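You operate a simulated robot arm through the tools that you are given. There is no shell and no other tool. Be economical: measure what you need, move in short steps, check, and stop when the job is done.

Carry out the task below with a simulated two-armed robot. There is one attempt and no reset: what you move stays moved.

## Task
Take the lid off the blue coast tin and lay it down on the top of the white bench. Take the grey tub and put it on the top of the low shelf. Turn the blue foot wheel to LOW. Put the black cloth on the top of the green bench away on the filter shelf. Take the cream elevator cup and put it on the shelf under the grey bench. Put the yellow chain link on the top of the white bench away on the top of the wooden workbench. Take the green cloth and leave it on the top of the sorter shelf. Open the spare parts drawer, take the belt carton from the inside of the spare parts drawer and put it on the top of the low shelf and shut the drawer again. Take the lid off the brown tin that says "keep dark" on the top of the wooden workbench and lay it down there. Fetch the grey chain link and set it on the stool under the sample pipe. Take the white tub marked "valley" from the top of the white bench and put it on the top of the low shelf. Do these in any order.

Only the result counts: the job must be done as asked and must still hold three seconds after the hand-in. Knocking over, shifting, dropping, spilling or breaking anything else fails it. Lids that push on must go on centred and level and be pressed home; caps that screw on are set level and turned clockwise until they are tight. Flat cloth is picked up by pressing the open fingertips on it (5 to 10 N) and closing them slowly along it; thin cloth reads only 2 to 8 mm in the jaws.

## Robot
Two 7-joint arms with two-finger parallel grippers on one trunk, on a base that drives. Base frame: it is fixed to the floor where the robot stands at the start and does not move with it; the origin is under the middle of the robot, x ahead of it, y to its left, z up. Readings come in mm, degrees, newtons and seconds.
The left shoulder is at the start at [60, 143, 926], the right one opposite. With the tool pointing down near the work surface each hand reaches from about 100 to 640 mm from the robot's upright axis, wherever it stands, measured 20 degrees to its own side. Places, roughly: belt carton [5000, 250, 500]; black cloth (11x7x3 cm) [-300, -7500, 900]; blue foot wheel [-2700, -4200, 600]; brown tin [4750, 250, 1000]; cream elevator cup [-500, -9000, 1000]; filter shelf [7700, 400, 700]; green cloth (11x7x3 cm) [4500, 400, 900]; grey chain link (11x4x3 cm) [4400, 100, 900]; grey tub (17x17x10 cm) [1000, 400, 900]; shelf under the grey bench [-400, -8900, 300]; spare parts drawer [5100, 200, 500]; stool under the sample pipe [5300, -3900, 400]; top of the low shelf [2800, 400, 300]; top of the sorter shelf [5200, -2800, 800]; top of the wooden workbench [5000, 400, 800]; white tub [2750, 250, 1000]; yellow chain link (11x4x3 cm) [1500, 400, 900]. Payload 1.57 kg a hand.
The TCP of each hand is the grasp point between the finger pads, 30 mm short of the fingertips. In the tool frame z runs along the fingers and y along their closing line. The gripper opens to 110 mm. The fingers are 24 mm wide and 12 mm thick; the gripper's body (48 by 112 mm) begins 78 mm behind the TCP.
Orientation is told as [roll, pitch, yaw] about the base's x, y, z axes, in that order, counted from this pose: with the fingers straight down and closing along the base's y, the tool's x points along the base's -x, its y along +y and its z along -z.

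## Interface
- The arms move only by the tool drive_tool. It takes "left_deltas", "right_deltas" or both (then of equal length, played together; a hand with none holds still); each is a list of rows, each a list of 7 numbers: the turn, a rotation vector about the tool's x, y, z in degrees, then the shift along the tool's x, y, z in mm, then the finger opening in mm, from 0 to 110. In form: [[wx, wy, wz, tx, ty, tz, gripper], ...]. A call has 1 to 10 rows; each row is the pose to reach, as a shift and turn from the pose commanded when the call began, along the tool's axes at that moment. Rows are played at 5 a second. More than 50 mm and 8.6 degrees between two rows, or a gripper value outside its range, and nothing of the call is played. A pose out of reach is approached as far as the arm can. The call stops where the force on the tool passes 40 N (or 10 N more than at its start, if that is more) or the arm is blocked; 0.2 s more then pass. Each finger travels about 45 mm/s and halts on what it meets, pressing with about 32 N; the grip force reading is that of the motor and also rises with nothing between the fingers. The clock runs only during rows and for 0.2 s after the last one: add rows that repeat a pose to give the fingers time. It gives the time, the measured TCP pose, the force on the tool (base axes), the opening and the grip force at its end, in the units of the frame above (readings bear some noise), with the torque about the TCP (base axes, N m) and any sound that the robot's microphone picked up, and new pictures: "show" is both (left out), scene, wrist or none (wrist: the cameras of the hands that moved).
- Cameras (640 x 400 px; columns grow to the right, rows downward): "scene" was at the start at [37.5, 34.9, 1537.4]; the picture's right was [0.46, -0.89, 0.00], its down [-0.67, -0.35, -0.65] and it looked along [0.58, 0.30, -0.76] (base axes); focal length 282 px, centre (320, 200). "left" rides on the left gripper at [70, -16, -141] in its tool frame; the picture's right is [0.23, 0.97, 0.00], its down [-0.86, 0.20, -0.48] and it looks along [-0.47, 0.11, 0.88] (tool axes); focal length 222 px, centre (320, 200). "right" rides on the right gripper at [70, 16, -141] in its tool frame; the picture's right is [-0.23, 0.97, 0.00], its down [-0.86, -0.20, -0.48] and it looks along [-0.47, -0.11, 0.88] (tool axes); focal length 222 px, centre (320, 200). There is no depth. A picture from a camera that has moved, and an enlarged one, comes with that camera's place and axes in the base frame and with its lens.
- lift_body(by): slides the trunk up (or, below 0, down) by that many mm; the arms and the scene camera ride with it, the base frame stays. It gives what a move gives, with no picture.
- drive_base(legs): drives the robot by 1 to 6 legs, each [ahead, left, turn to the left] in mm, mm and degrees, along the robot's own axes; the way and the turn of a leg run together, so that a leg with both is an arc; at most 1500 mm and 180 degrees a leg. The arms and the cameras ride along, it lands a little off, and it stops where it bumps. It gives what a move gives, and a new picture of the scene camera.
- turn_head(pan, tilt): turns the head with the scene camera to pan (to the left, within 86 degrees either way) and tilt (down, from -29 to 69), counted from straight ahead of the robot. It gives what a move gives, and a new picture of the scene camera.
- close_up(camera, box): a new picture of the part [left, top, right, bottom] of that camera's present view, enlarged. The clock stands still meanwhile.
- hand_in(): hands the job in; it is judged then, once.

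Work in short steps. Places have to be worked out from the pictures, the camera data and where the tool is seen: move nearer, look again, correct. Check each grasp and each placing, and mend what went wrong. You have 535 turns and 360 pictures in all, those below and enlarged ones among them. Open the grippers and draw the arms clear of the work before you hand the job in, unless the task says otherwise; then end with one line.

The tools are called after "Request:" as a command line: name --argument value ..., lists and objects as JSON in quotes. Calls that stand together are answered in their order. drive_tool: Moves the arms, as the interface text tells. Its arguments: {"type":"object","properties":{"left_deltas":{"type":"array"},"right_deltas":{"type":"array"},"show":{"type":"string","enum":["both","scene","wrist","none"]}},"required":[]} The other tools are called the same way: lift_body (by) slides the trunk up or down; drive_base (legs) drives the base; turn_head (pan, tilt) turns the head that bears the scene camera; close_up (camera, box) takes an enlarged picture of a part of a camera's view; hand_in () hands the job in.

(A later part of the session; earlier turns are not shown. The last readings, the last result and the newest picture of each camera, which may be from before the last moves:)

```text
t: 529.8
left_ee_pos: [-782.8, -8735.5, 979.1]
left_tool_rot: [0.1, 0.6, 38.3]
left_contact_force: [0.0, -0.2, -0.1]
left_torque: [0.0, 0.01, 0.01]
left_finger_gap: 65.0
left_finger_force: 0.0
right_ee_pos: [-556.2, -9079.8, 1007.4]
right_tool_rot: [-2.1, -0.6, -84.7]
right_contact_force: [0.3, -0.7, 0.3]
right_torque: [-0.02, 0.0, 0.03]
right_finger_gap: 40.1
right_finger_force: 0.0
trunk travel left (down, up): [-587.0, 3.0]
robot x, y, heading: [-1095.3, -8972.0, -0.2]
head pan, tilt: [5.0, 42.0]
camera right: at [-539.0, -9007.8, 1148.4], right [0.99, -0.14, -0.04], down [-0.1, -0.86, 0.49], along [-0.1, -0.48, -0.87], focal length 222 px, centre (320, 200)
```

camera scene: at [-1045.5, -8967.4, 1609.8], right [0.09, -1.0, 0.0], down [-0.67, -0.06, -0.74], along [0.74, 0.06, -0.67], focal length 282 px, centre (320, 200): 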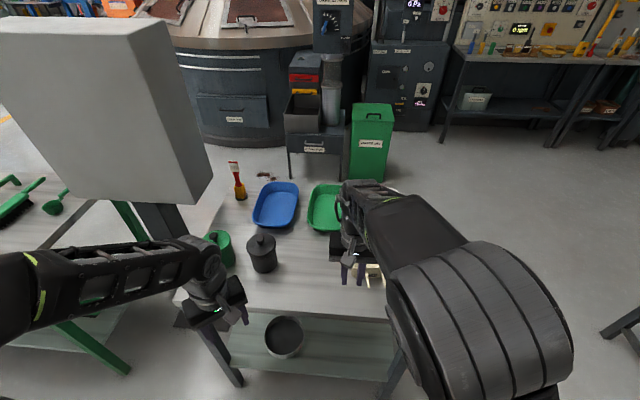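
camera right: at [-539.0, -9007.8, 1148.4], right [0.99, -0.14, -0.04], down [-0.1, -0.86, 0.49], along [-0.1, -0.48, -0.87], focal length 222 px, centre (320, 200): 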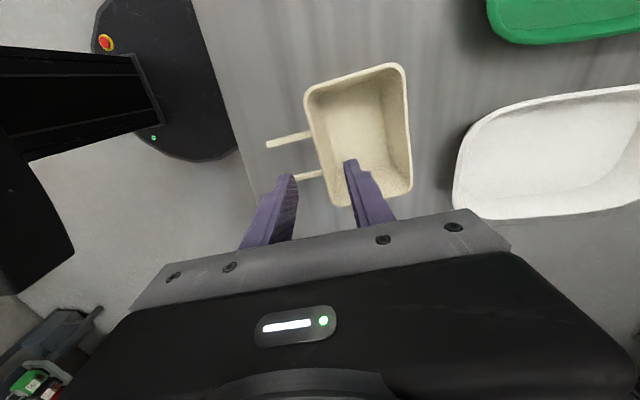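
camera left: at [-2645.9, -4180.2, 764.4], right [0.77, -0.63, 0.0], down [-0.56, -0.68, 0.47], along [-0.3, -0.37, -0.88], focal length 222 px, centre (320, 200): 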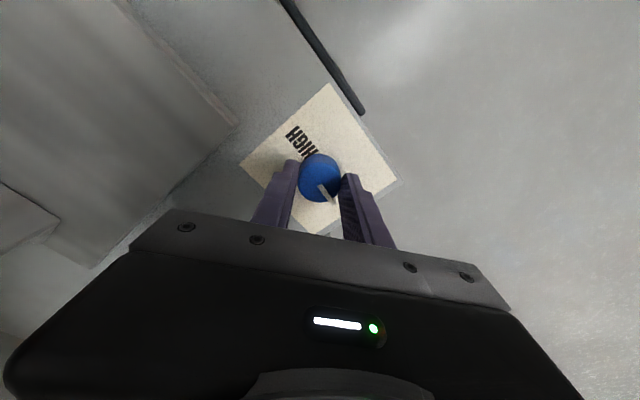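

Near wall at x≈−561, prongs at y≈−9063 and −9108. I align between them and lower to straddle the wall.

Request:
drive_tool --right_deltas '[[2, 0, 5, -4.5, -5.4, 25, 40], [2, 0, 5, -4.5, -5.4, 45, 40], [2, 0, 5, -4.5, -5.4, 60, 40], [2, 0, 5, -4.5, -5.4, 68, 40]]' --show "wrist"

```text
t: 530.8
left_ee_pos: [-784.3, -8735.2, 979.4]
left_tool_rot: [0.1, 0.6, 38.2]
left_contact_force: [-0.7, 0.8, 0.2]
left_torque: [-0.01, 0.0, 0.03]
left_finger_gap: 65.1
left_finger_force: 0.2
right_ee_pos: [-563.3, -9086.0, 938.9]
right_tool_rot: [-4.2, -0.8, -89.5]
right_contact_force: [0.3, 0.7, -0.1]
right_torque: [0.0, -0.05, -0.01]
right_finger_gap: 40.3
right_finger_force: 0.0
trunk travel left (down, up): [-587.0, 3.0]
robot x, y, heading: [-1102.5, -8974.7, 0.0]
head pan, tilt: [5.0, 42.0]
camera right: at [-535.9, -9015.7, 1079.0], right [0.97, -0.22, -0.07], down [-0.16, -0.85, 0.5], along [-0.17, -0.48, -0.86], focal length 222 px, centre (320, 200)
```

right: 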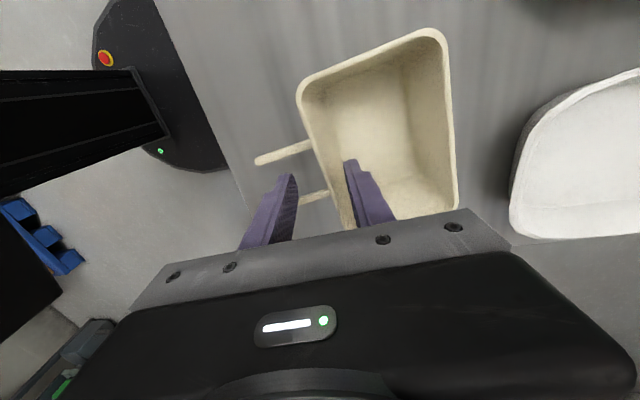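

The wall is between the fingertips. I level the hand, go 12 mm lower and close.

Request:
drive_tool --right_deltas '[[-2, 0, 0, 0, 0, 6, 40], [-4, 0, 0, 0, 0, 12, 40], [-4, 0, 0, 0, 0, 12, 25], [-4, 0, 0, 0, 0, 12, 10], [-4, 0, 0, 0, 0, 12, 0], [-4, 0, 0, 0, 0, 12, 0]]' --show "wrist"

```text
t: 532.2
left_ee_pos: [-784.3, -8734.1, 979.3]
left_tool_rot: [0.1, 0.6, 38.3]
left_contact_force: [0.2, 0.1, 0.8]
left_torque: [-0.01, 0.0, 0.03]
left_finger_gap: 65.1
left_finger_force: 0.0
right_ee_pos: [-562.5, -9085.9, 928.2]
right_tool_rot: [0.0, -0.7, -89.5]
right_contact_force: [0.8, 0.4, 5.8]
right_torque: [0.1, -0.6, 0.16]
right_finger_gap: 5.3
right_finger_force: 25.5
trunk travel left (down, up): [-587.0, 3.0]
robot x, y, heading: [-1096.2, -8971.9, 0.1]
head pan, tilt: [5.0, 42.0]
camera right: at [-546.6, -9015.1, 1069.9], right [0.98, -0.22, 0.0], down [-0.19, -0.85, 0.49], along [-0.1, -0.48, -0.87], focal length 222 px, centre (320, 200)
```

right: 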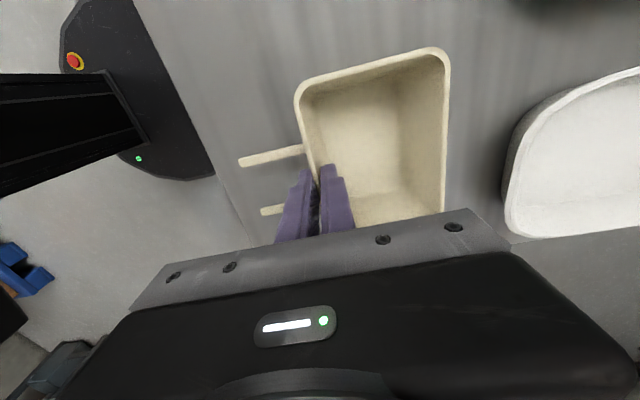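

Wall pinched (5 mm). I lift 70 mm and then back the base away.

Request:
drive_tool --right_deltas '[[0, 0, 0, 0, 0, -10, 0], [0, 0, 0, 0, 0, -30, 0], [0, 0, 0, 0, 0, -50, 0], [0, 0, 0, 0, 0, -75, 0]]' --show "wrist"

```text
t: 533.2
left_ee_pos: [-785.5, -8734.9, 979.4]
left_tool_rot: [0.2, 0.6, 38.3]
left_contact_force: [0.0, 0.0, 0.0]
left_torque: [-0.02, 0.0, 0.03]
left_finger_gap: 65.1
left_finger_force: 0.0
right_ee_pos: [-562.3, -9084.7, 1003.6]
right_tool_rot: [-0.3, -0.8, -89.6]
right_contact_force: [0.6, 0.4, -1.4]
right_torque: [-0.01, 0.08, -0.02]
right_finger_gap: 3.7
right_finger_force: 24.5
trunk travel left (down, up): [-587.0, 3.0]
robot x, y, heading: [-1099.3, -8970.5, -0.2]
head pan, tilt: [5.0, 42.0]
camera right: at [-546.0, -9014.6, 1144.6], right [0.98, -0.22, 0.0], down [-0.19, -0.85, 0.49], along [-0.11, -0.48, -0.87], focal length 222 px, centre (320, 200)
```

right: 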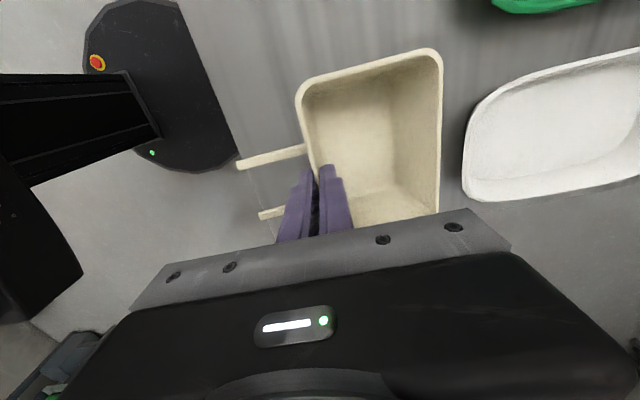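

Held. I back 380 mm, lower the trunk and look at the shelf beneath.

Request:
drive_base --legs '[[-380, 0, 0]]'

Request:
lift_body --by -400

Request:
turn_head --pan -5 --tilt 32

```text
t: 535.6
left_ee_pos: [-1158.6, -8734.2, 979.7]
left_tool_rot: [0.1, 0.6, 38.7]
left_contact_force: [-0.2, 0.2, 0.1]
left_torque: [-0.02, -0.01, 0.01]
left_finger_gap: 65.2
left_finger_force: 0.0
right_ee_pos: [-935.2, -9081.9, 1003.0]
right_tool_rot: [-0.1, -0.8, -89.1]
right_contact_force: [-0.4, 0.3, -1.2]
right_torque: [0.0, 0.06, 0.03]
right_finger_gap: 3.4
right_finger_force: 24.6
trunk travel left (down, up): [-587.0, 3.0]
robot x, y, heading: [-1472.0, -8976.8, 0.6]
head pan, tilt: [5.0, 42.0]
camera scene: at [-1420.0, -8967.8, 1609.9], right [0.09, -1.0, 0.0], down [-0.67, -0.06, -0.74], along [0.74, 0.07, -0.67], focal length 282 px, centre (320, 200)
```

scene: 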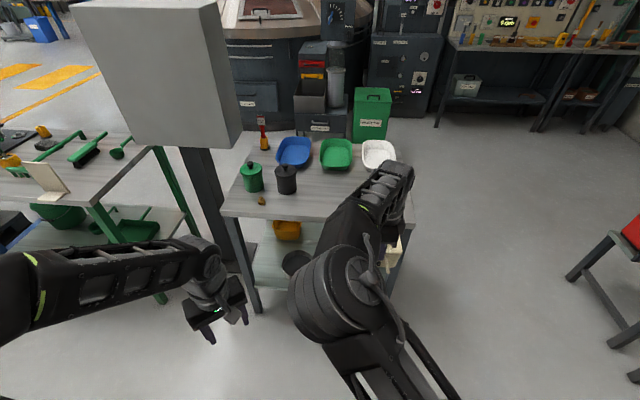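

```text
t: 539.4
left_ee_pos: [-1157.7, -8734.7, 578.6]
left_tool_rot: [0.1, 0.7, 38.7]
left_contact_force: [0.0, 0.6, -0.8]
left_torque: [-0.01, -0.01, 0.02]
left_finger_gap: 64.9
left_finger_force: 0.0
right_ee_pos: [-934.2, -9081.2, 603.5]
right_tool_rot: [-0.1, -0.7, -89.2]
right_contact_force: [0.4, 0.3, -1.6]
right_torque: [0.01, 0.06, 0.0]
right_finger_gap: 3.5
right_finger_force: 24.6
trunk travel left (down, up): [-187.0, 403.0]
robot x, y, heading: [-1470.5, -8974.9, 0.3]
head pan, tilt: [5.0, 42.0]
```

```text
t: 540.1
left_ee_pos: [-1158.9, -8733.7, 579.2]
left_tool_rot: [0.2, 0.6, 38.7]
left_contact_force: [0.0, 0.3, 0.8]
left_torque: [-0.02, 0.0, 0.02]
left_finger_gap: 65.0
left_finger_force: 0.0
right_ee_pos: [-934.0, -9082.1, 603.3]
right_tool_rot: [-0.2, -0.8, -89.0]
right_contact_force: [-0.3, -0.8, -1.8]
right_torque: [-0.08, 0.06, 0.03]
right_finger_gap: 3.4
right_finger_force: 25.0
trunk travel left (down, up): [-187.0, 403.0]
robot x, y, heading: [-1470.0, -8971.0, 0.2]
head pan, tilt: [-5.0, 32.0]
camera scene: at [-1412.9, -8982.8, 1225.0], right [-0.08, -1.0, 0.0], down [-0.53, 0.04, -0.85], along [0.84, -0.07, -0.53], focal length 282 px, centre (320, 200)
```

scene: 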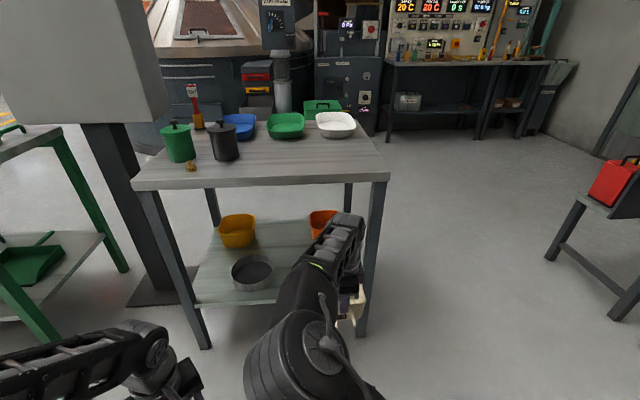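

The shelf's front-right area (x −640…−500, y ≈−9080) is free. I lower the trunk 150 mm more and drive in 340 mm.

Request:
lift_body --by -150

Request:
drive_base --legs '[[340, 0, 0]]'

Request:
close_up --camera "right" --box '[0, 0, 640, 400]'

```text
t: 541.9
left_ee_pos: [-1158.5, -8734.8, 429.6]
left_tool_rot: [0.1, 0.6, 38.7]
left_contact_force: [0.5, -0.2, 0.1]
left_torque: [-0.01, -0.01, -0.01]
left_finger_gap: 65.0
left_finger_force: 0.0
right_ee_pos: [-933.5, -9082.6, 454.1]
right_tool_rot: [-0.2, -0.8, -89.0]
right_contact_force: [0.8, 0.6, -1.2]
right_torque: [-0.05, 0.09, -0.01]
right_finger_gap: 3.6
right_finger_force: 24.7
trunk travel left (down, up): [-37.0, 553.0]
robot x, y, heading: [-1472.8, -8974.0, 0.0]
head pan, tilt: [-5.0, 32.0]
```

```text
t: 544.1
left_ee_pos: [-821.1, -8725.6, 429.5]
left_tool_rot: [0.1, 0.5, 39.5]
left_contact_force: [0.0, 0.1, 0.8]
left_torque: [0.0, 0.0, -0.03]
left_finger_gap: 65.0
left_finger_force: 0.1
right_ee_pos: [-593.7, -9070.7, 453.5]
right_tool_rot: [-0.2, -0.9, -88.3]
right_contact_force: [-0.3, 0.9, -2.2]
right_torque: [0.0, 0.08, 0.0]
right_finger_gap: 3.4
right_finger_force: 24.9
trunk travel left (down, up): [-37.0, 553.0]
robot x, y, heading: [-1130.2, -8970.1, 1.1]
head pan, tilt: [-5.0, 32.0]
camera scene: at [-1073.0, -8977.5, 1075.0], right [-0.07, -1.0, 0.0], down [-0.53, 0.04, -0.85], along [0.85, -0.06, -0.53], focal length 282 px, centre (320, 200)
```

scene: 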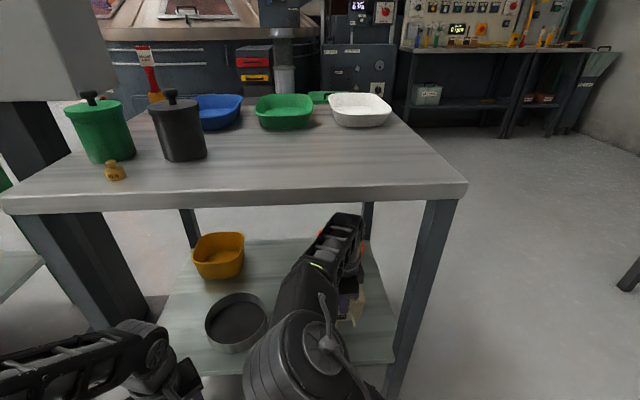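

```text
1.00 times, centred on (320, 200) of right
camera zoom: at [-577.4, -9000.0, 594.3], right [0.98, -0.2, 0.0], down [-0.17, -0.85, 0.49], along [-0.1, -0.48, -0.87], focal length 222 px, centre (320, 200)
```

zoom: 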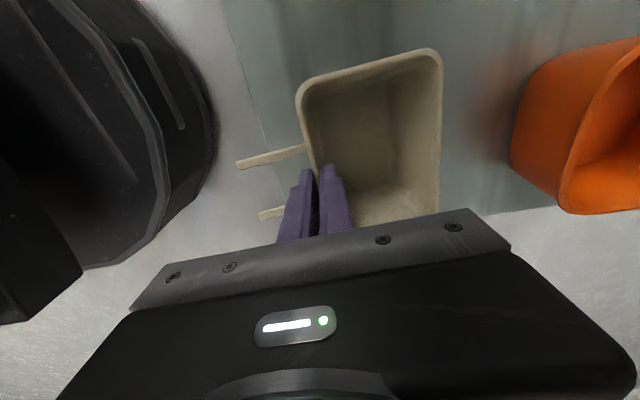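

Over the shelf and clear of the orange bowl. I lower 70 mm, then creep to contact.

Request:
drive_tool --right_deltas '[[0, 0, 0, 0, 0, 25, 0], [0, 0, 0, 0, 0, 50, 0], [0, 0, 0, 0, 0, 65, 0], [0, 0, 0, 0, 0, 70, 0]]' --show "none"

Request:
drive_tool --right_deltas '[[0, 0, 0, 0, 0, 4, 0], [0, 0, 0, 0, 0, 8, 0], [0, 0, 0, 0, 0, 12, 0]]' --show "none"

```text
t: 545.1
left_ee_pos: [-822.1, -8726.0, 430.0]
left_tool_rot: [0.0, 0.6, 39.4]
left_contact_force: [0.5, 0.2, 0.6]
left_torque: [-0.02, -0.03, -0.01]
left_finger_gap: 65.2
left_finger_force: 0.0
right_ee_pos: [-592.0, -9072.1, 383.1]
right_tool_rot: [0.0, -0.8, -88.4]
right_contact_force: [-3.2, 0.1, 9.6]
right_torque: [-0.02, -0.56, 0.03]
right_finger_gap: 3.9
right_finger_force: 24.7
trunk travel left (down, up): [-37.0, 553.0]
robot x, y, heading: [-1129.6, -8969.6, 1.0]
head pan, tilt: [-5.0, 32.0]
```

```text
t: 545.9
left_ee_pos: [-822.4, -8726.0, 429.0]
left_tool_rot: [0.1, 0.6, 39.5]
left_contact_force: [0.3, 0.7, -0.1]
left_torque: [-0.01, -0.01, -0.02]
left_finger_gap: 65.2
left_finger_force: 0.0
right_ee_pos: [-592.0, -9073.0, 373.0]
right_tool_rot: [0.2, -0.9, -88.3]
right_contact_force: [2.3, -1.0, 23.6]
right_torque: [-0.13, -0.73, -0.26]
right_finger_gap: 6.1
right_finger_force: 26.4
trunk travel left (down, up): [-37.0, 553.0]
robot x, y, heading: [-1129.9, -8969.7, 1.1]
head pan, tilt: [-5.0, 32.0]
```

Firm contact. I ease, open and rise.

Request:
drive_tool --right_deltas '[[0, 0, 0, 0, 0, -3, 8], [0, 0, 0, 0, 0, -3, 20], [0, 0, 0, 0, 0, -3, 32], [0, 0, 0, 0, 0, -15, 34], [0, 0, 0, 0, 0, -40, 34], [0, 0, 0, 0, 0, -70, 34]]' --show "wrist"

```text
t: 547.3
left_ee_pos: [-822.1, -8726.8, 429.1]
left_tool_rot: [0.1, 0.5, 39.5]
left_contact_force: [0.7, -0.2, 0.2]
left_torque: [0.02, 0.0, -0.01]
left_finger_gap: 65.0
left_finger_force: 0.0
right_ee_pos: [-591.0, -9071.5, 440.7]
right_tool_rot: [-0.2, -0.8, -88.4]
right_contact_force: [0.1, -0.5, 0.0]
right_torque: [0.0, 0.02, -0.01]
right_finger_gap: 33.9
right_finger_force: 0.0
trunk travel left (down, up): [-37.0, 553.0]
robot x, y, heading: [-1129.5, -8968.2, 1.1]
head pan, tilt: [-5.0, 32.0]
camera right: at [-575.9, -9002.3, 582.0], right [0.98, -0.2, 0.0], down [-0.17, -0.85, 0.49], along [-0.1, -0.48, -0.87], focal length 222 px, centre (320, 200)
```

right: 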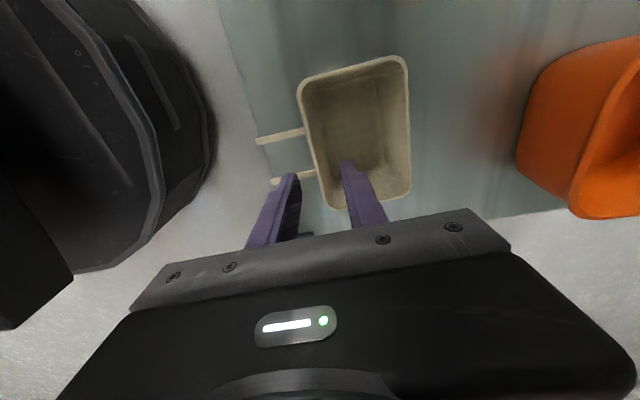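

The cup stands on the shelf. I back off, raise the trunk and drive north to the green bench.

Request:
drive_base --legs '[[-400, 0, -1]]'

Request:
lift_body --by 400

Request:
lift_body --by 150

Request:
drive_base --legs '[[0, 1480, 0], [300, 0, 0]]'

Request:
turn_head --pan 0 --tilt 42

```text
t: 549.8
left_ee_pos: [-1230.8, -8734.6, 427.7]
left_tool_rot: [0.1, 0.7, 39.0]
left_contact_force: [0.3, 0.0, -0.3]
left_torque: [-0.02, 0.0, 0.02]
left_finger_gap: 64.7
left_finger_force: 0.1
right_ee_pos: [-1004.8, -9085.2, 440.4]
right_tool_rot: [-0.2, -0.8, -88.9]
right_contact_force: [1.0, -0.2, -0.3]
right_torque: [-0.03, 0.0, 0.0]
right_finger_gap: 34.1
right_finger_force: 0.0
trunk travel left (down, up): [-37.0, 553.0]
robot x, y, heading: [-1547.2, -8975.2, 0.8]
head pan, tilt: [-5.0, 32.0]
camera scene: at [-1485.3, -8984.1, 1075.0], right [-0.08, -1.0, 0.0], down [-0.53, 0.04, -0.85], along [0.85, -0.07, -0.53], focal length 282 px, centre (320, 200)
```

scene: 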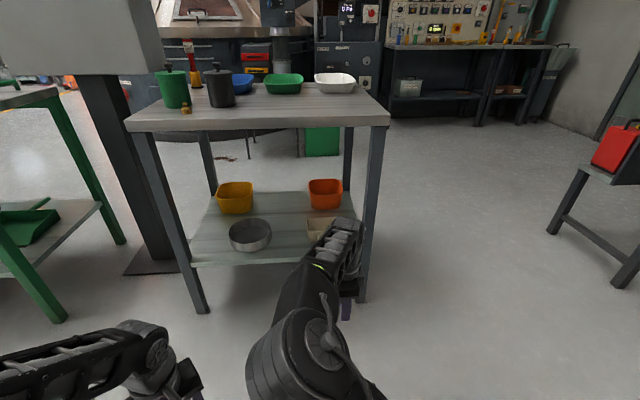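

```text
t: 553.7
left_ee_pos: [-1230.3, -8735.3, 829.3]
left_tool_rot: [0.2, 0.6, 39.0]
left_contact_force: [-0.7, -0.1, 0.0]
left_torque: [-0.01, 0.01, 0.03]
left_finger_gap: 64.9
left_finger_force: 0.2
right_ee_pos: [-1004.7, -9085.4, 840.0]
right_tool_rot: [-0.1, -0.8, -88.9]
right_contact_force: [0.2, -0.6, 0.0]
right_torque: [0.0, -0.02, 0.01]
right_finger_gap: 33.9
right_finger_force: 0.0
trunk travel left (down, up): [-437.0, 153.0]
robot x, y, heading: [-1548.3, -8975.9, 0.6]
head pan, tilt: [-5.0, 32.0]
```

```text
t: 555.4
left_ee_pos: [-1232.2, -8735.8, 980.6]
left_tool_rot: [0.2, 0.6, 38.8]
left_contact_force: [0.1, 0.1, -0.2]
left_torque: [0.0, 0.02, 0.02]
left_finger_gap: 65.0
left_finger_force: 0.0
right_ee_pos: [-1004.5, -9084.1, 990.4]
right_tool_rot: [-0.2, -0.8, -88.9]
right_contact_force: [0.3, 0.3, 0.0]
right_torque: [0.03, 0.01, -0.01]
right_finger_gap: 33.8
right_finger_force: 0.0
trunk travel left (down, up): [-587.0, 3.0]
robot x, y, heading: [-1541.8, -8976.0, 0.8]
head pan, tilt: [-5.0, 32.0]
```

```text
t: 564.2
left_ee_pos: [-968.0, -7272.1, 978.5]
left_tool_rot: [0.3, 0.7, 40.3]
left_contact_force: [0.4, -1.1, 0.3]
left_torque: [-0.02, 0.03, -0.02]
left_finger_gap: 64.9
left_finger_force: 0.0
right_ee_pos: [-733.0, -7615.8, 990.2]
right_tool_rot: [-0.2, -1.0, -87.5]
right_contact_force: [-0.1, 0.3, -0.7]
right_torque: [0.02, 0.01, 0.01]
right_finger_gap: 33.8
right_finger_force: 0.0
trunk travel left (down, up): [-587.0, 3.0]
robot x, y, heading: [-1276.9, -7520.5, 2.1]
head pan, tilt: [-5.0, 32.0]
camera scene: at [-1215.2, -7528.1, 1625.0], right [-0.05, -1.0, 0.0], down [-0.53, 0.03, -0.85], along [0.85, -0.04, -0.53], focal length 282 px, centre (320, 200)
```

scene: 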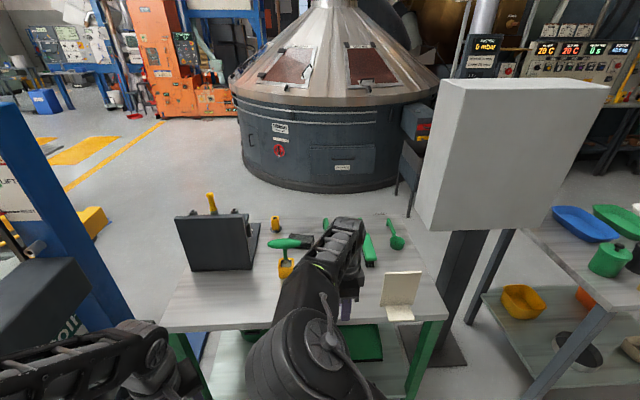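

```text
t: 565.0
left_ee_pos: [-968.3, -7273.5, 979.7]
left_tool_rot: [0.2, 0.7, 40.4]
left_contact_force: [0.3, 0.6, -0.4]
left_torque: [-0.03, -0.03, -0.04]
left_finger_gap: 65.0
left_finger_force: 0.0
right_ee_pos: [-733.5, -7617.2, 991.5]
right_tool_rot: [-0.2, -0.9, -87.6]
right_contact_force: [-0.4, 0.1, 0.8]
right_torque: [0.0, 0.01, 0.01]
right_finger_gap: 33.9
right_finger_force: 0.2
trunk travel left (down, up): [-587.0, 3.0]
robot x, y, heading: [-1277.4, -7518.1, 2.1]
head pan, tilt: [0.0, 42.0]
camera scene: at [-1222.5, -7520.6, 1609.9], right [0.03, -1.0, 0.0], down [-0.67, -0.02, -0.74], along [0.74, 0.03, -0.67], focal length 282 px, centre (320, 200)
```

scene: 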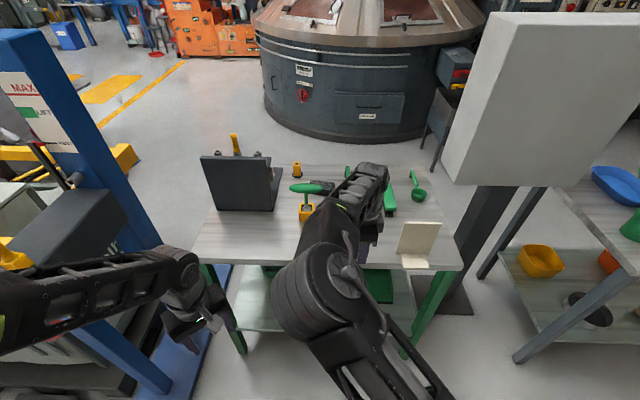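

The cloth lies far back on the bench; a forward-tilted left hand should reach it. I tuck the right hand, and drive up to the bench.

Request:
drive_tool --right_deltas '[[0, 0, 0, 0, -45, 0, 34], [0, 0, 0, 0, -90, 0, 34], [0, 0, 0, 0, -135, 0, 34], [0, 0, 0, 0, -180, 0, 34], [0, 0, 0, 0, -180, 0, 34]]' --left_deltas '[[0, 0, 8, 0, 0, -10, 90], [0, 0, 16, 0, 0, -20, 100], [0, 0, 24, 0, 0, -30, 100], [0, 0, 32, 0, 0, -40, 100], [0, 0, 40, 0, 0, -50, 100]]' --show "none"

Request:
drive_base --legs '[[225, -60, -2]]'

```text
t: 566.2
left_ee_pos: [-968.3, -7272.6, 1029.0]
left_tool_rot: [-0.3, 0.6, 0.1]
left_contact_force: [0.5, -0.4, 0.6]
left_torque: [0.01, 0.01, -0.01]
left_finger_gap: 100.1
left_finger_force: 0.1
right_ee_pos: [-913.7, -7622.6, 991.4]
right_tool_rot: [-0.1, -0.8, -87.4]
right_contact_force: [-0.6, 0.4, 0.0]
right_torque: [0.0, -0.01, -0.02]
right_finger_gap: 34.0
right_finger_force: 0.0
trunk travel left (down, up): [-587.0, 3.0]
robot x, y, heading: [-1277.2, -7518.2, 1.7]
head pan, tilt: [0.0, 42.0]
```

```text
t: 567.9
left_ee_pos: [-735.1, -7341.4, 1030.4]
left_tool_rot: [-0.3, 0.7, -1.5]
left_contact_force: [0.7, -0.2, 0.6]
left_torque: [-0.01, 0.02, 0.0]
left_finger_gap: 99.9
left_finger_force: 0.0
right_ee_pos: [-691.7, -7691.1, 992.7]
right_tool_rot: [-0.1, -0.8, -89.5]
right_contact_force: [0.7, -1.0, -0.4]
right_torque: [0.0, 0.02, 0.0]
right_finger_gap: 33.9
right_finger_force: 0.0
trunk travel left (down, up): [-587.0, 3.0]
robot x, y, heading: [-1054.4, -7578.1, -0.0]
head pan, tilt: [0.0, 42.0]
camera scene: at [-996.0, -7578.9, 1609.8], right [0.0, -1.0, 0.0], down [-0.67, 0.0, -0.74], along [0.74, 0.0, -0.67], focal length 282 px, centre (320, 200)
```

scene: 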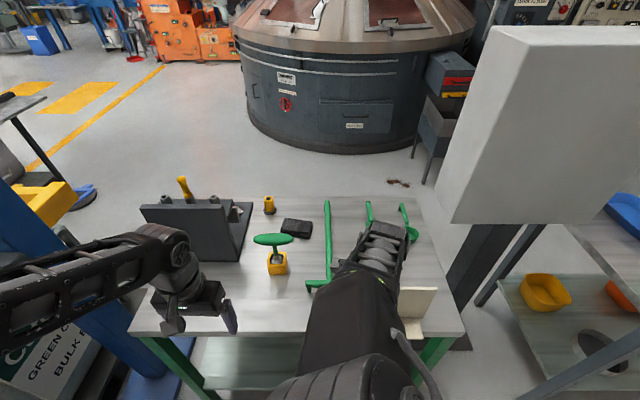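

The cloth lies at ≈[−334, −7495] with its 7 cm side along x. I turn the base 40° right so the left shoulder comes closer.

Request:
drive_base --legs '[[20, 10, 0], [0, 0, -40]]'

```text
t: 570.6
left_ee_pos: [-636.0, -7589.5, 1029.9]
left_tool_rot: [-0.3, 0.5, -41.8]
left_contact_force: [0.4, 0.4, 0.1]
left_torque: [0.0, 0.0, -0.01]
left_finger_gap: 100.2
left_finger_force: 0.0
right_ee_pos: [-828.9, -7884.1, 992.2]
right_tool_rot: [-0.2, -0.8, -129.6]
right_contact_force: [-1.0, -0.1, 0.0]
right_torque: [0.01, -0.02, 0.01]
right_finger_gap: 34.0
right_finger_force: 0.0
trunk travel left (down, up): [-587.0, 3.0]
robot x, y, heading: [-1028.2, -7570.7, -39.9]
head pan, tilt: [0.0, 42.0]
camera scene: at [-990.1, -7603.5, 1609.9], right [-0.64, -0.77, 0.0], down [-0.51, 0.43, -0.74], along [0.57, -0.48, -0.67], focal length 282 px, centre (320, 200)
```

scene: 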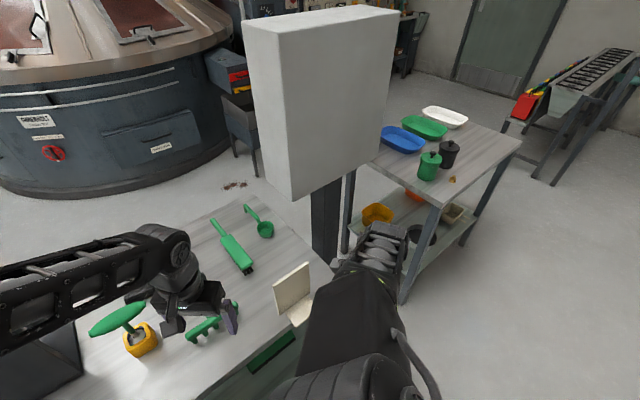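

I move the left hand over the cloth, turning it to close along x, and look.

Request:
drive_tool --left_deltas '[[0, 0, 7, -23, 39, 0, 100], [0, 0, 14, -46, 78, 0, 100], [0, 0, 21, -69, 117, 0, 100], [0, 0, 28, -92, 156, 5, 100], [0, 0, 35, -116, 194, 12, 100], [0, 0, 42, -139, 233, 20, 100], [0, 0, 48, -160, 270, 30, 100]]' --show "wrist"

```text
t: 572.2
left_ee_pos: [-339.7, -7492.5, 995.2]
left_tool_rot: [-0.7, 0.0, -89.7]
left_contact_force: [1.0, 0.6, 0.2]
left_torque: [-0.02, 0.04, -0.04]
left_finger_gap: 99.7
left_finger_force: 0.0
right_ee_pos: [-827.7, -7883.9, 993.4]
right_tool_rot: [-0.2, -0.8, -129.5]
right_contact_force: [0.8, 0.3, -0.3]
right_torque: [0.01, 0.0, -0.01]
right_finger_gap: 34.0
right_finger_force: 0.1
trunk travel left (down, up): [-587.0, 3.0]
robot x, y, heading: [-1030.0, -7567.1, -39.9]
head pan, tilt: [0.0, 42.0]
camera left: at [-355.2, -7424.5, 1136.9], right [0.97, 0.23, -0.01], down [0.21, -0.86, 0.47], along [0.1, -0.46, -0.88], focal length 222 px, centre (320, 200)
```

left: 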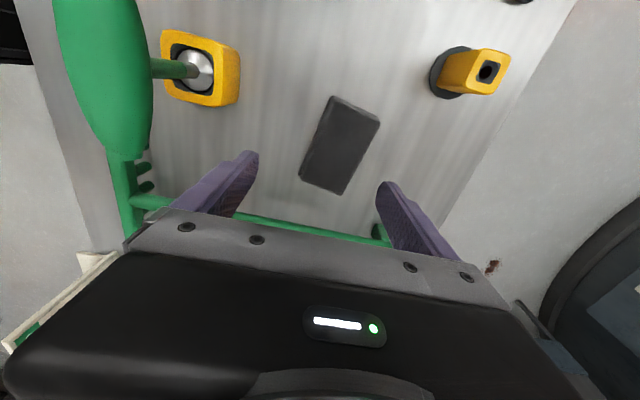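

Cloth centre ≈[−322, −7483], its axis turned ~11°. I align, and lower around it.

Request:
drive_tool --left_deltas '[[0, 0, 5, 5, 9, 20, 100], [0, 0, 10.5, 9.5, 17, 45, 100], [0, 0, 10.5, 9.5, 17, 75, 100], [0, 0, 10.5, 9.5, 17, 95, 100]]' --show "wrist"

```text
t: 573.2
left_ee_pos: [-321.7, -7481.3, 901.5]
left_tool_rot: [-0.6, 0.0, -100.2]
left_contact_force: [-0.2, 0.1, -0.4]
left_torque: [0.03, 0.01, -0.01]
left_finger_gap: 100.1
left_finger_force: 0.1
right_ee_pos: [-828.3, -7885.1, 993.5]
right_tool_rot: [-0.2, -0.8, -129.4]
right_contact_force: [-0.1, -0.4, 0.2]
right_torque: [0.02, 0.04, -0.01]
right_finger_gap: 34.2
right_finger_force: 0.1
trunk travel left (down, up): [-587.0, 3.0]
robot x, y, heading: [-1026.5, -7566.3, -39.8]
head pan, tilt: [0.0, 42.0]
camera left: at [-324.8, -7410.9, 1043.5], right [1.0, 0.05, -0.01], down [0.05, -0.88, 0.48], along [0.01, -0.48, -0.88], focal length 222 px, centre (320, 200)
```

left: 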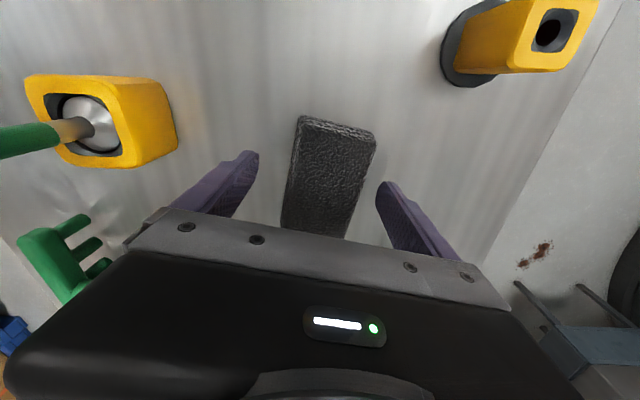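

Well centred. I creep down.

Request:
drive_tool --left_deltas '[[0, 0, 0, 0, 0, 6, 100], [0, 0, 0, 0, 0, 12, 100], [0, 0, 0, 0, 0, 17, 100], [0, 0, 0, 0, 0, 22, 100]]' --show "none"

```text
t: 574.2
left_ee_pos: [-322.7, -7484.2, 879.6]
left_tool_rot: [-0.4, 0.0, -100.1]
left_contact_force: [-0.4, 0.3, 6.6]
left_torque: [-0.08, -0.35, -0.04]
left_finger_gap: 99.4
left_finger_force: 0.1
right_ee_pos: [-831.0, -7884.3, 992.9]
right_tool_rot: [-0.1, -0.9, -129.6]
right_contact_force: [0.0, -0.2, -0.2]
right_torque: [-0.02, 0.0, 0.0]
right_finger_gap: 33.8
right_finger_force: 0.1
trunk travel left (down, up): [-587.0, 3.0]
robot x, y, heading: [-1033.5, -7566.0, -39.8]
head pan, tilt: [0.0, 42.0]
```

Contact with the bench at z≈880. I raise 2 mm and close.

Request:
drive_tool --left_deltas '[[0, 0, 0, 0, 0, -2, 88], [0, 0, 0, 0, 0, -2, 76], [0, 0, 0, 0, 0, -2, 64], [0, 0, 0, 0, 0, -2, 52], [0, 0, 0, 0, 0, -2, 40], [0, 0, 0, 0, 0, -2, 30], [0, 0, 0, 0, 0, -2, 30]]' --show "none"

```text
t: 575.8
left_ee_pos: [-322.6, -7482.8, 881.5]
left_tool_rot: [-0.6, 0.1, -100.2]
left_contact_force: [0.1, 0.0, 0.3]
left_torque: [-0.02, -0.03, 0.0]
left_finger_gap: 62.8
left_finger_force: 32.0
right_ee_pos: [-829.3, -7883.5, 992.1]
right_tool_rot: [-0.3, -0.8, -129.6]
right_contact_force: [-0.1, 0.7, 0.2]
right_torque: [-0.02, 0.0, 0.02]
right_finger_gap: 34.0
right_finger_force: 0.0
trunk travel left (down, up): [-587.0, 3.0]
robot x, y, heading: [-1027.6, -7564.5, -39.8]
head pan, tilt: [0.0, 42.0]
```

Gripped at 63 mm. A tall green tamper handle stands near; I lift, swing to −y first, then back out clear of it.

Request:
drive_tool --left_deltas '[[0, 0, 0, 0, 0, -35, 30], [0, 0, 0, 0, 0, -70, 30], [0, 0, 0, 0, 0, -95, 30], [0, 0, 0, -36, -10, -97, 30], [0, 0, 0, -73, -20, -100, 30], [0, 0, 0, -109, -29, -105, 30], [0, 0, 0, -123, -76, -108, 30], [0, 0, 0, -137, -122, -112, 30], [0, 0, 0, -151, -168, -115, 30], [0, 0, 0, -165, -214, -118, 30]]' --show "scene"

```text
t: 578.0
left_ee_pos: [-561.3, -7610.2, 998.3]
left_tool_rot: [-0.6, 0.1, -100.3]
left_contact_force: [-0.6, 0.1, 0.0]
left_torque: [0.03, -0.02, 0.02]
left_finger_gap: 63.0
left_finger_force: 32.3
right_ee_pos: [-828.6, -7883.7, 992.8]
right_tool_rot: [0.0, -0.8, -129.5]
right_contact_force: [0.3, -0.4, 0.6]
right_torque: [-0.01, 0.01, 0.03]
right_finger_gap: 33.9
right_finger_force: 0.1
trunk travel left (down, up): [-587.0, 3.0]
robot x, y, heading: [-1028.0, -7565.1, -40.0]
head pan, tilt: [0.0, 42.0]
camera scene: at [-990.8, -7603.4, 1609.9], right [-0.64, -0.77, 0.0], down [-0.51, 0.43, -0.74], along [0.57, -0.48, -0.67], focal length 282 px, centre (320, 200)
```

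scene: 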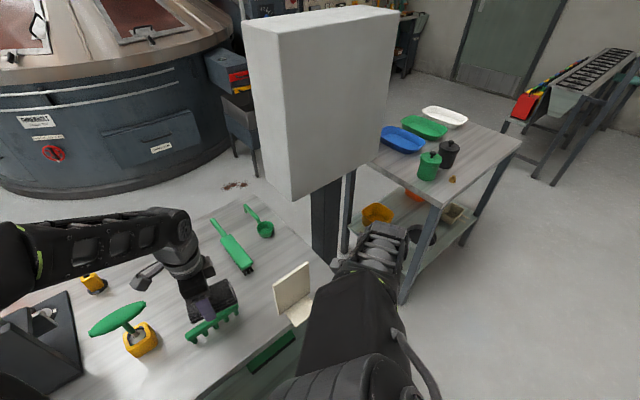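

The cloth is held and nothing was disturbed. I back away, turn north and drive up the corridor.

Request:
drive_base --legs '[[-306, -257, 0], [0, 0, 130], [0, 440, 0], [1450, 0, 0], [1450, 0, 0], [1450, 0, 0]]'

```text
t: 608.6
left_ee_pos: [-1871.5, -2778.0, 999.1]
left_tool_rot: [-0.7, 0.0, 27.1]
left_contact_force: [0.6, -0.7, 0.0]
left_torque: [-0.02, -0.01, -0.03]
left_finger_gap: 62.8
left_finger_force: 31.7
right_ee_pos: [-1491.1, -2825.6, 993.5]
right_tool_rot: [-0.2, -0.7, -2.1]
right_contact_force: [-0.3, -0.1, -0.2]
right_torque: [-0.04, 0.0, 0.01]
right_finger_gap: 33.8
right_finger_force: 0.0
trunk travel left (down, up): [-587.0, 3.0]
robot x, y, heading: [-1620.9, -3174.5, 87.1]
head pan, tilt: [0.0, 42.0]
camera scene: at [-1619.4, -3123.6, 1609.9], right [1.0, -0.05, 0.0], down [-0.03, -0.67, -0.74], along [0.03, 0.74, -0.67], focal length 282 px, centre (320, 200)
```

scene: 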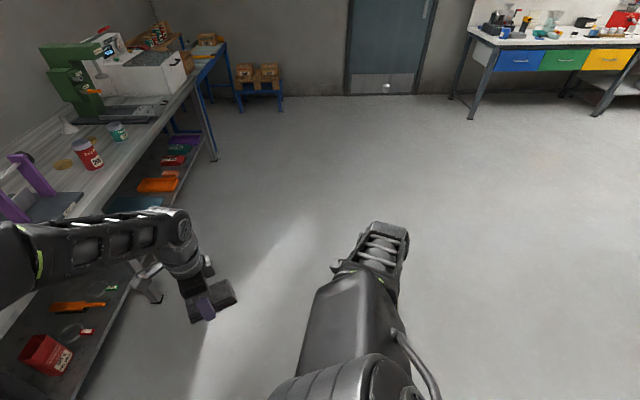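

There is a small white object near the door. I zoom to see whether it is the thing I bumped.

Request:
close_up --camera "scene" --box '[340, 50, 440, 110]'

```text
6.40 times, centred on (390, 80) of scene
camera zoom: at [-1619.4, -3123.6, 1609.9], right [1.0, -0.05, 0.0], down [-0.03, -0.67, -0.74], along [0.03, 0.74, -0.67], focal length 1802 px, centre (-128, 968)
```

zoom: 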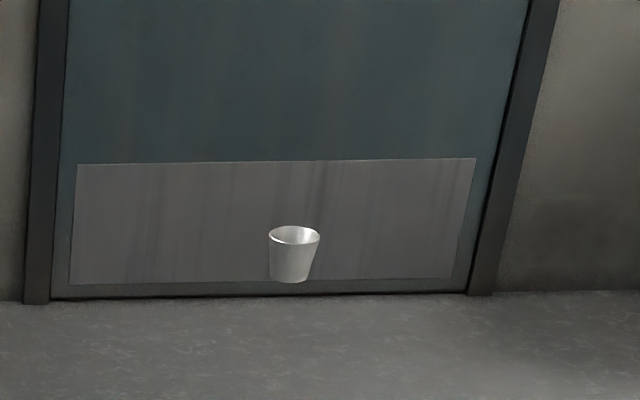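

It is a cup fixed in mid-air at [−1087, −1204, 885] which did not move; I keep clear of it. I go on: north to y≈−1900, then east.

Request:
drive_base --legs '[[0, 0, 2.9], [1250, 0, 0], [0, 0, -90], [1500, 0, 0], [1500, 0, 0], [1500, 0, 0]]'

```text
t: 640.0
left_ee_pos: [3189.0, -1506.9, 998.0]
left_tool_rot: [-0.7, 0.0, -59.4]
left_contact_force: [-0.2, 0.3, -0.7]
left_torque: [-0.03, -0.01, -0.04]
left_finger_gap: 62.8
left_finger_force: 32.6
right_ee_pos: [3165.5, -1890.1, 991.8]
right_tool_rot: [-0.2, -0.8, -88.6]
right_contact_force: [0.2, 1.0, -0.6]
right_torque: [-0.02, 0.02, 0.01]
right_finger_gap: 33.8
right_finger_force: 0.1
trunk travel left (down, up): [-587.0, 3.0]
robot x, y, heading: [2805.7, -1785.2, 0.9]
head pan, tilt: [0.0, 42.0]
camera scene: at [2858.9, -1782.3, 1609.9], right [0.01, -1.0, 0.0], down [-0.67, -0.01, -0.74], along [0.74, 0.01, -0.67], focal length 282 px, centre (320, 200)
```

scene: 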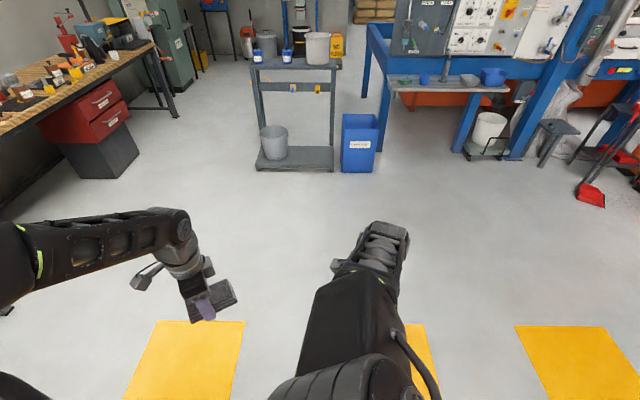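

The passage between the drawers and the bucket table lies around y≈−560. I go that way to x≈6400.

Request:
drive_base --legs '[[900, 0, -0.9], [0, 1225, 0], [1350, 0, 0], [1350, 0, 0]]'

Request:
turn_head --pan 25 --tilt 20

```text
t: 663.3
left_ee_pos: [6752.5, -171.0, 997.1]
left_tool_rot: [-0.7, -0.1, -58.0]
left_contact_force: [-0.2, 0.1, 1.2]
left_torque: [-0.02, 0.03, -0.01]
left_finger_gap: 62.7
left_finger_force: 32.3
right_ee_pos: [6736.7, -555.4, 992.2]
right_tool_rot: [-0.2, -0.9, -87.3]
right_contact_force: [0.1, 0.3, 0.3]
right_torque: [0.01, 0.0, 0.0]
right_finger_gap: 33.8
right_finger_force: 0.0
trunk travel left (down, up): [-587.0, 3.0]
robot x, y, heading: [6375.8, -456.0, 2.1]
head pan, tilt: [0.0, 42.0]
camera scene: at [6428.4, -453.8, 1609.9], right [0.04, -1.0, 0.0], down [-0.67, -0.03, -0.74], along [0.74, 0.03, -0.67], focal length 282 px, centre (320, 200)
```

scene: 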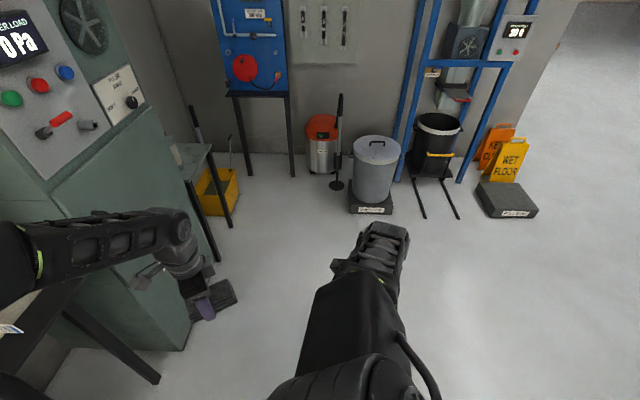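

```text
t: 664.2
left_ee_pos: [6752.2, -171.3, 998.9]
left_tool_rot: [-0.6, 0.0, -58.0]
left_contact_force: [0.3, -0.4, -0.6]
left_torque: [0.01, -0.01, -0.01]
left_finger_gap: 63.0
left_finger_force: 32.4
right_ee_pos: [6737.9, -554.9, 993.2]
right_tool_rot: [-0.2, -0.7, -87.3]
right_contact_force: [-1.4, -0.5, 0.0]
right_torque: [0.0, -0.03, -0.01]
right_finger_gap: 33.8
right_finger_force: 0.0
trunk travel left (down, up): [-587.0, 3.0]
robot x, y, heading: [6379.3, -458.0, 2.3]
head pan, tilt: [25.0, 20.0]
camera scene: at [6427.4, -414.5, 1644.2], right [0.46, -0.89, 0.0], down [-0.31, -0.16, -0.94], along [0.84, 0.43, -0.34], focal length 282 px, centre (320, 200)
```

scene: 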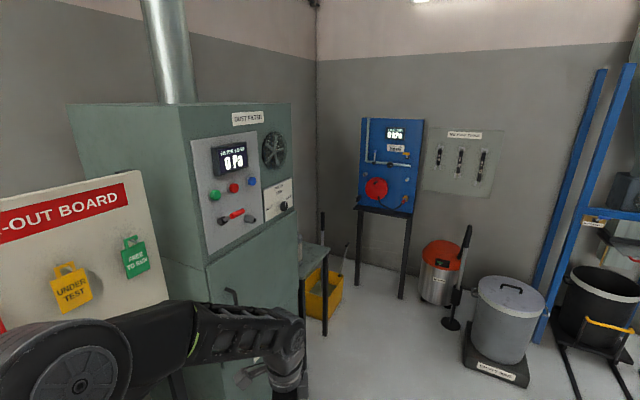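

The filter shelf is right of the dust filter, near [7650, 330]. I drive on, turn to face it and approach.

Request:
drive_base --legs '[[1330, 0, -2], [0, 0, 90]]'

Request:
turn_head --pan 5 --tilt 42

```text
t: 674.9
left_ee_pos: [7455.4, -58.2, 998.8]
left_tool_rot: [-0.6, -0.1, 31.3]
left_contact_force: [-0.2, 0.0, -0.6]
left_torque: [0.0, 0.03, -0.01]
left_finger_gap: 62.8
left_finger_force: 31.2
right_ee_pos: [7839.5, -79.3, 994.2]
right_tool_rot: [0.0, -0.8, 2.0]
right_contact_force: [-0.5, -0.5, 0.5]
right_torque: [0.02, 0.03, 0.01]
right_finger_gap: 33.9
right_finger_force: 0.0
trunk travel left (down, up): [-587.0, 3.0]
robot x, y, heading: [7738.3, -436.1, 91.4]
head pan, tilt: [25.0, 20.0]
camera scene: at [7689.5, -388.0, 1644.6], right [0.9, 0.45, 0.0], down [0.16, -0.31, -0.94], along [-0.42, 0.84, -0.34], focal length 282 px, centre (320, 200)
```

scene: 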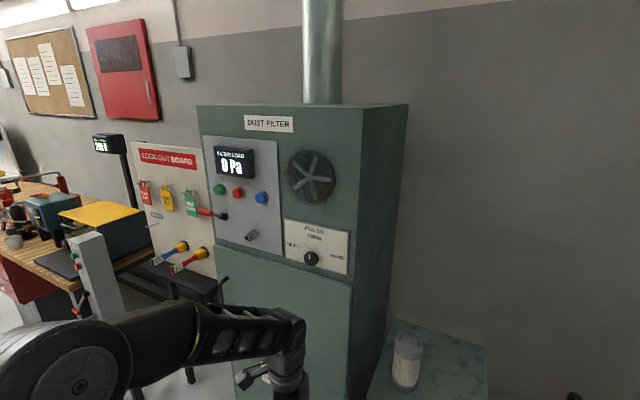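

```text
t: 675.8
left_ee_pos: [7456.3, -58.9, 1000.0]
left_tool_rot: [-0.5, 0.1, 31.2]
left_contact_force: [0.2, 0.4, -0.4]
left_torque: [-0.01, -0.02, 0.0]
left_finger_gap: 62.8
left_finger_force: 31.4
right_ee_pos: [7841.9, -79.2, 993.7]
right_tool_rot: [-0.1, -0.7, 1.9]
right_contact_force: [0.4, -0.1, -0.3]
right_torque: [0.01, 0.0, -0.03]
right_finger_gap: 34.2
right_finger_force: 0.0
trunk travel left (down, up): [-587.0, 3.0]
robot x, y, heading: [7737.6, -437.5, 91.4]
head pan, tilt: [5.0, 42.0]
camera scene: at [7721.6, -388.1, 1610.4], right [0.99, 0.11, 0.0], down [0.08, -0.66, -0.74], along [-0.08, 0.74, -0.67], focal length 282 px, centre (320, 200)
```

scene: 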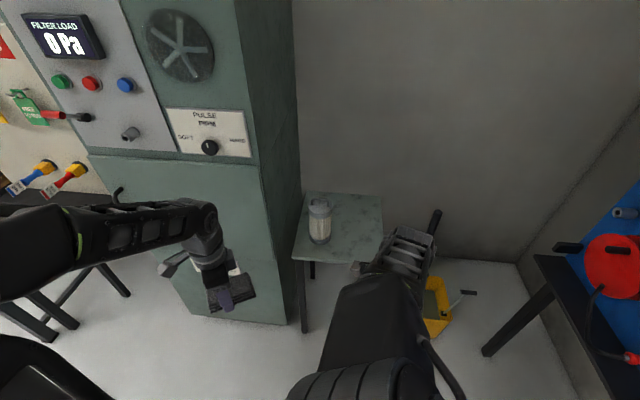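

The shelf spans x 7555–7870, y 233–590 at z≈750, with a jar at [7644, 334]; its right part is free. I move closer and right.

Request:
drive_base --legs '[[0, -115, -1.4], [225, 0, 0]]'

Request:
lift_body --by -80

```text
t: 677.0
left_ee_pos: [7557.5, -50.7, 1001.6]
left_tool_rot: [-0.5, 0.2, 31.1]
left_contact_force: [-0.5, 0.1, 0.6]
left_torque: [-0.01, -0.05, 0.03]
left_finger_gap: 62.7
left_finger_force: 32.2
right_ee_pos: [7940.3, -73.6, 993.9]
right_tool_rot: [-0.2, -0.5, 1.8]
right_contact_force: [-0.3, -0.6, -0.1]
right_torque: [-0.02, -0.01, -0.01]
right_finger_gap: 34.1
right_finger_force: 0.1
trunk travel left (down, up): [-587.0, 3.0]
robot x, y, heading: [7830.2, -431.9, 91.5]
head pan, tilt: [5.0, 42.0]
stopped in leg 1: the robot was blocked; the commanded pose is now the measured one
camera scene: at [7819.4, -383.7, 1610.6], right [0.99, 0.11, 0.0], down [0.08, -0.66, -0.75], along [-0.08, 0.74, -0.67], focal length 282 px, centre (320, 200)
```

scene: 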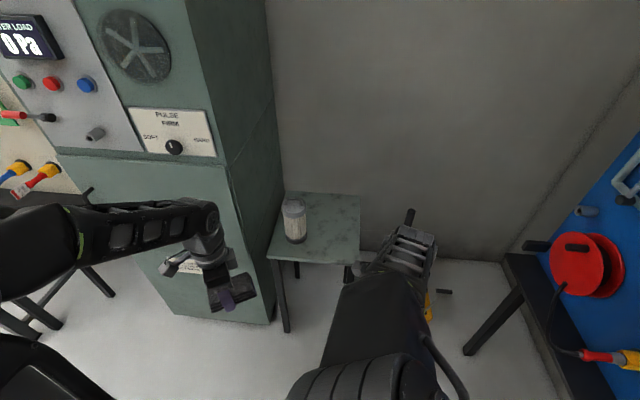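

```text
t: 678.1
left_ee_pos: [7572.3, -34.8, 920.0]
left_tool_rot: [-0.5, 0.2, 30.9]
left_contact_force: [0.3, 0.2, 0.7]
left_torque: [0.01, -0.02, 0.05]
left_finger_gap: 63.0
left_finger_force: 32.0
right_ee_pos: [7957.2, -57.8, 913.6]
right_tool_rot: [-0.1, -0.6, 1.5]
right_contact_force: [-0.6, -0.4, 0.2]
right_torque: [0.04, 0.0, -0.01]
right_finger_gap: 34.0
right_finger_force: 0.0
trunk travel left (down, up): [-507.0, 83.0]
robot x, y, heading: [7844.6, -415.4, 91.1]
head pan, tilt: [5.0, 42.0]
```

Blocked on the right side. I check what I touched.

Request:
turn_head --pan -84 --tilt 45

```text
t: 679.8
left_ee_pos: [7572.8, -34.2, 919.8]
left_tool_rot: [-0.5, 0.2, 31.0]
left_contact_force: [-0.2, 0.0, -0.2]
left_torque: [0.03, 0.04, -0.01]
left_finger_gap: 62.9
left_finger_force: 31.7
right_ee_pos: [7955.7, -57.5, 913.2]
right_tool_rot: [-0.2, -0.6, 1.7]
right_contact_force: [0.7, -0.6, -0.2]
right_torque: [0.0, -0.01, -0.01]
right_finger_gap: 34.3
right_finger_force: 0.1
trunk travel left (down, up): [-507.0, 83.0]
robot x, y, heading: [7844.1, -417.8, 91.1]
head pan, tilt: [-84.0, 45.0]
camera scene: at [7921.6, -437.5, 1526.2], right [0.13, -0.99, 0.0], down [-0.7, -0.09, -0.71], along [0.7, 0.09, -0.7], focal length 282 px, centre (320, 200)
```

scene: 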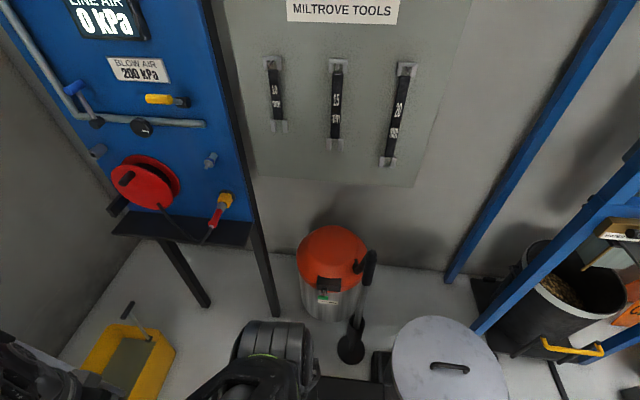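

The drum stands beside my base, apparently unmoved. I drive straight ahead, away from it.

Request:
drive_base --legs '[[200, 0, 0]]'

```text
t: 681.4
left_ee_pos: [7558.3, 180.2, 917.3]
left_tool_rot: [-0.8, 0.2, 31.1]
left_contact_force: [-0.4, 0.4, -1.9]
left_torque: [-0.09, -0.1, -0.02]
left_finger_gap: 62.8
left_finger_force: 32.0
right_ee_pos: [7943.4, 159.7, 910.8]
right_tool_rot: [-0.4, -0.7, 1.9]
right_contact_force: [-0.7, 0.3, -0.5]
right_torque: [-0.07, -0.06, 0.02]
right_finger_gap: 33.9
right_finger_force: 0.1
trunk travel left (down, up): [-507.0, 83.0]
robot x, y, heading: [7837.8, -205.3, 91.3]
head pan, tilt: [-84.0, 45.0]
camera scene: at [7908.6, -219.0, 1526.5], right [0.13, -0.99, 0.0], down [-0.7, -0.09, -0.71], along [0.71, 0.09, -0.7], focal length 282 px, centre (320, 200)
```

scene: 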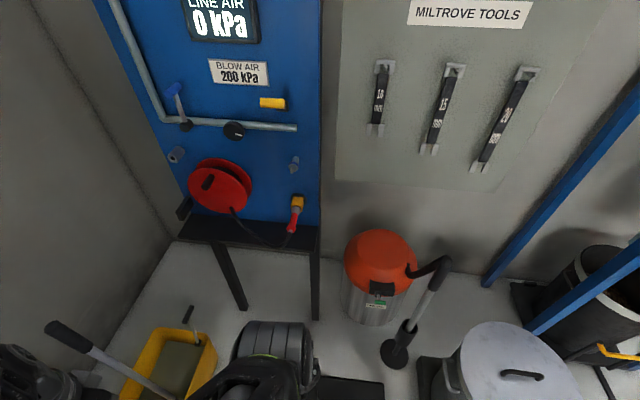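

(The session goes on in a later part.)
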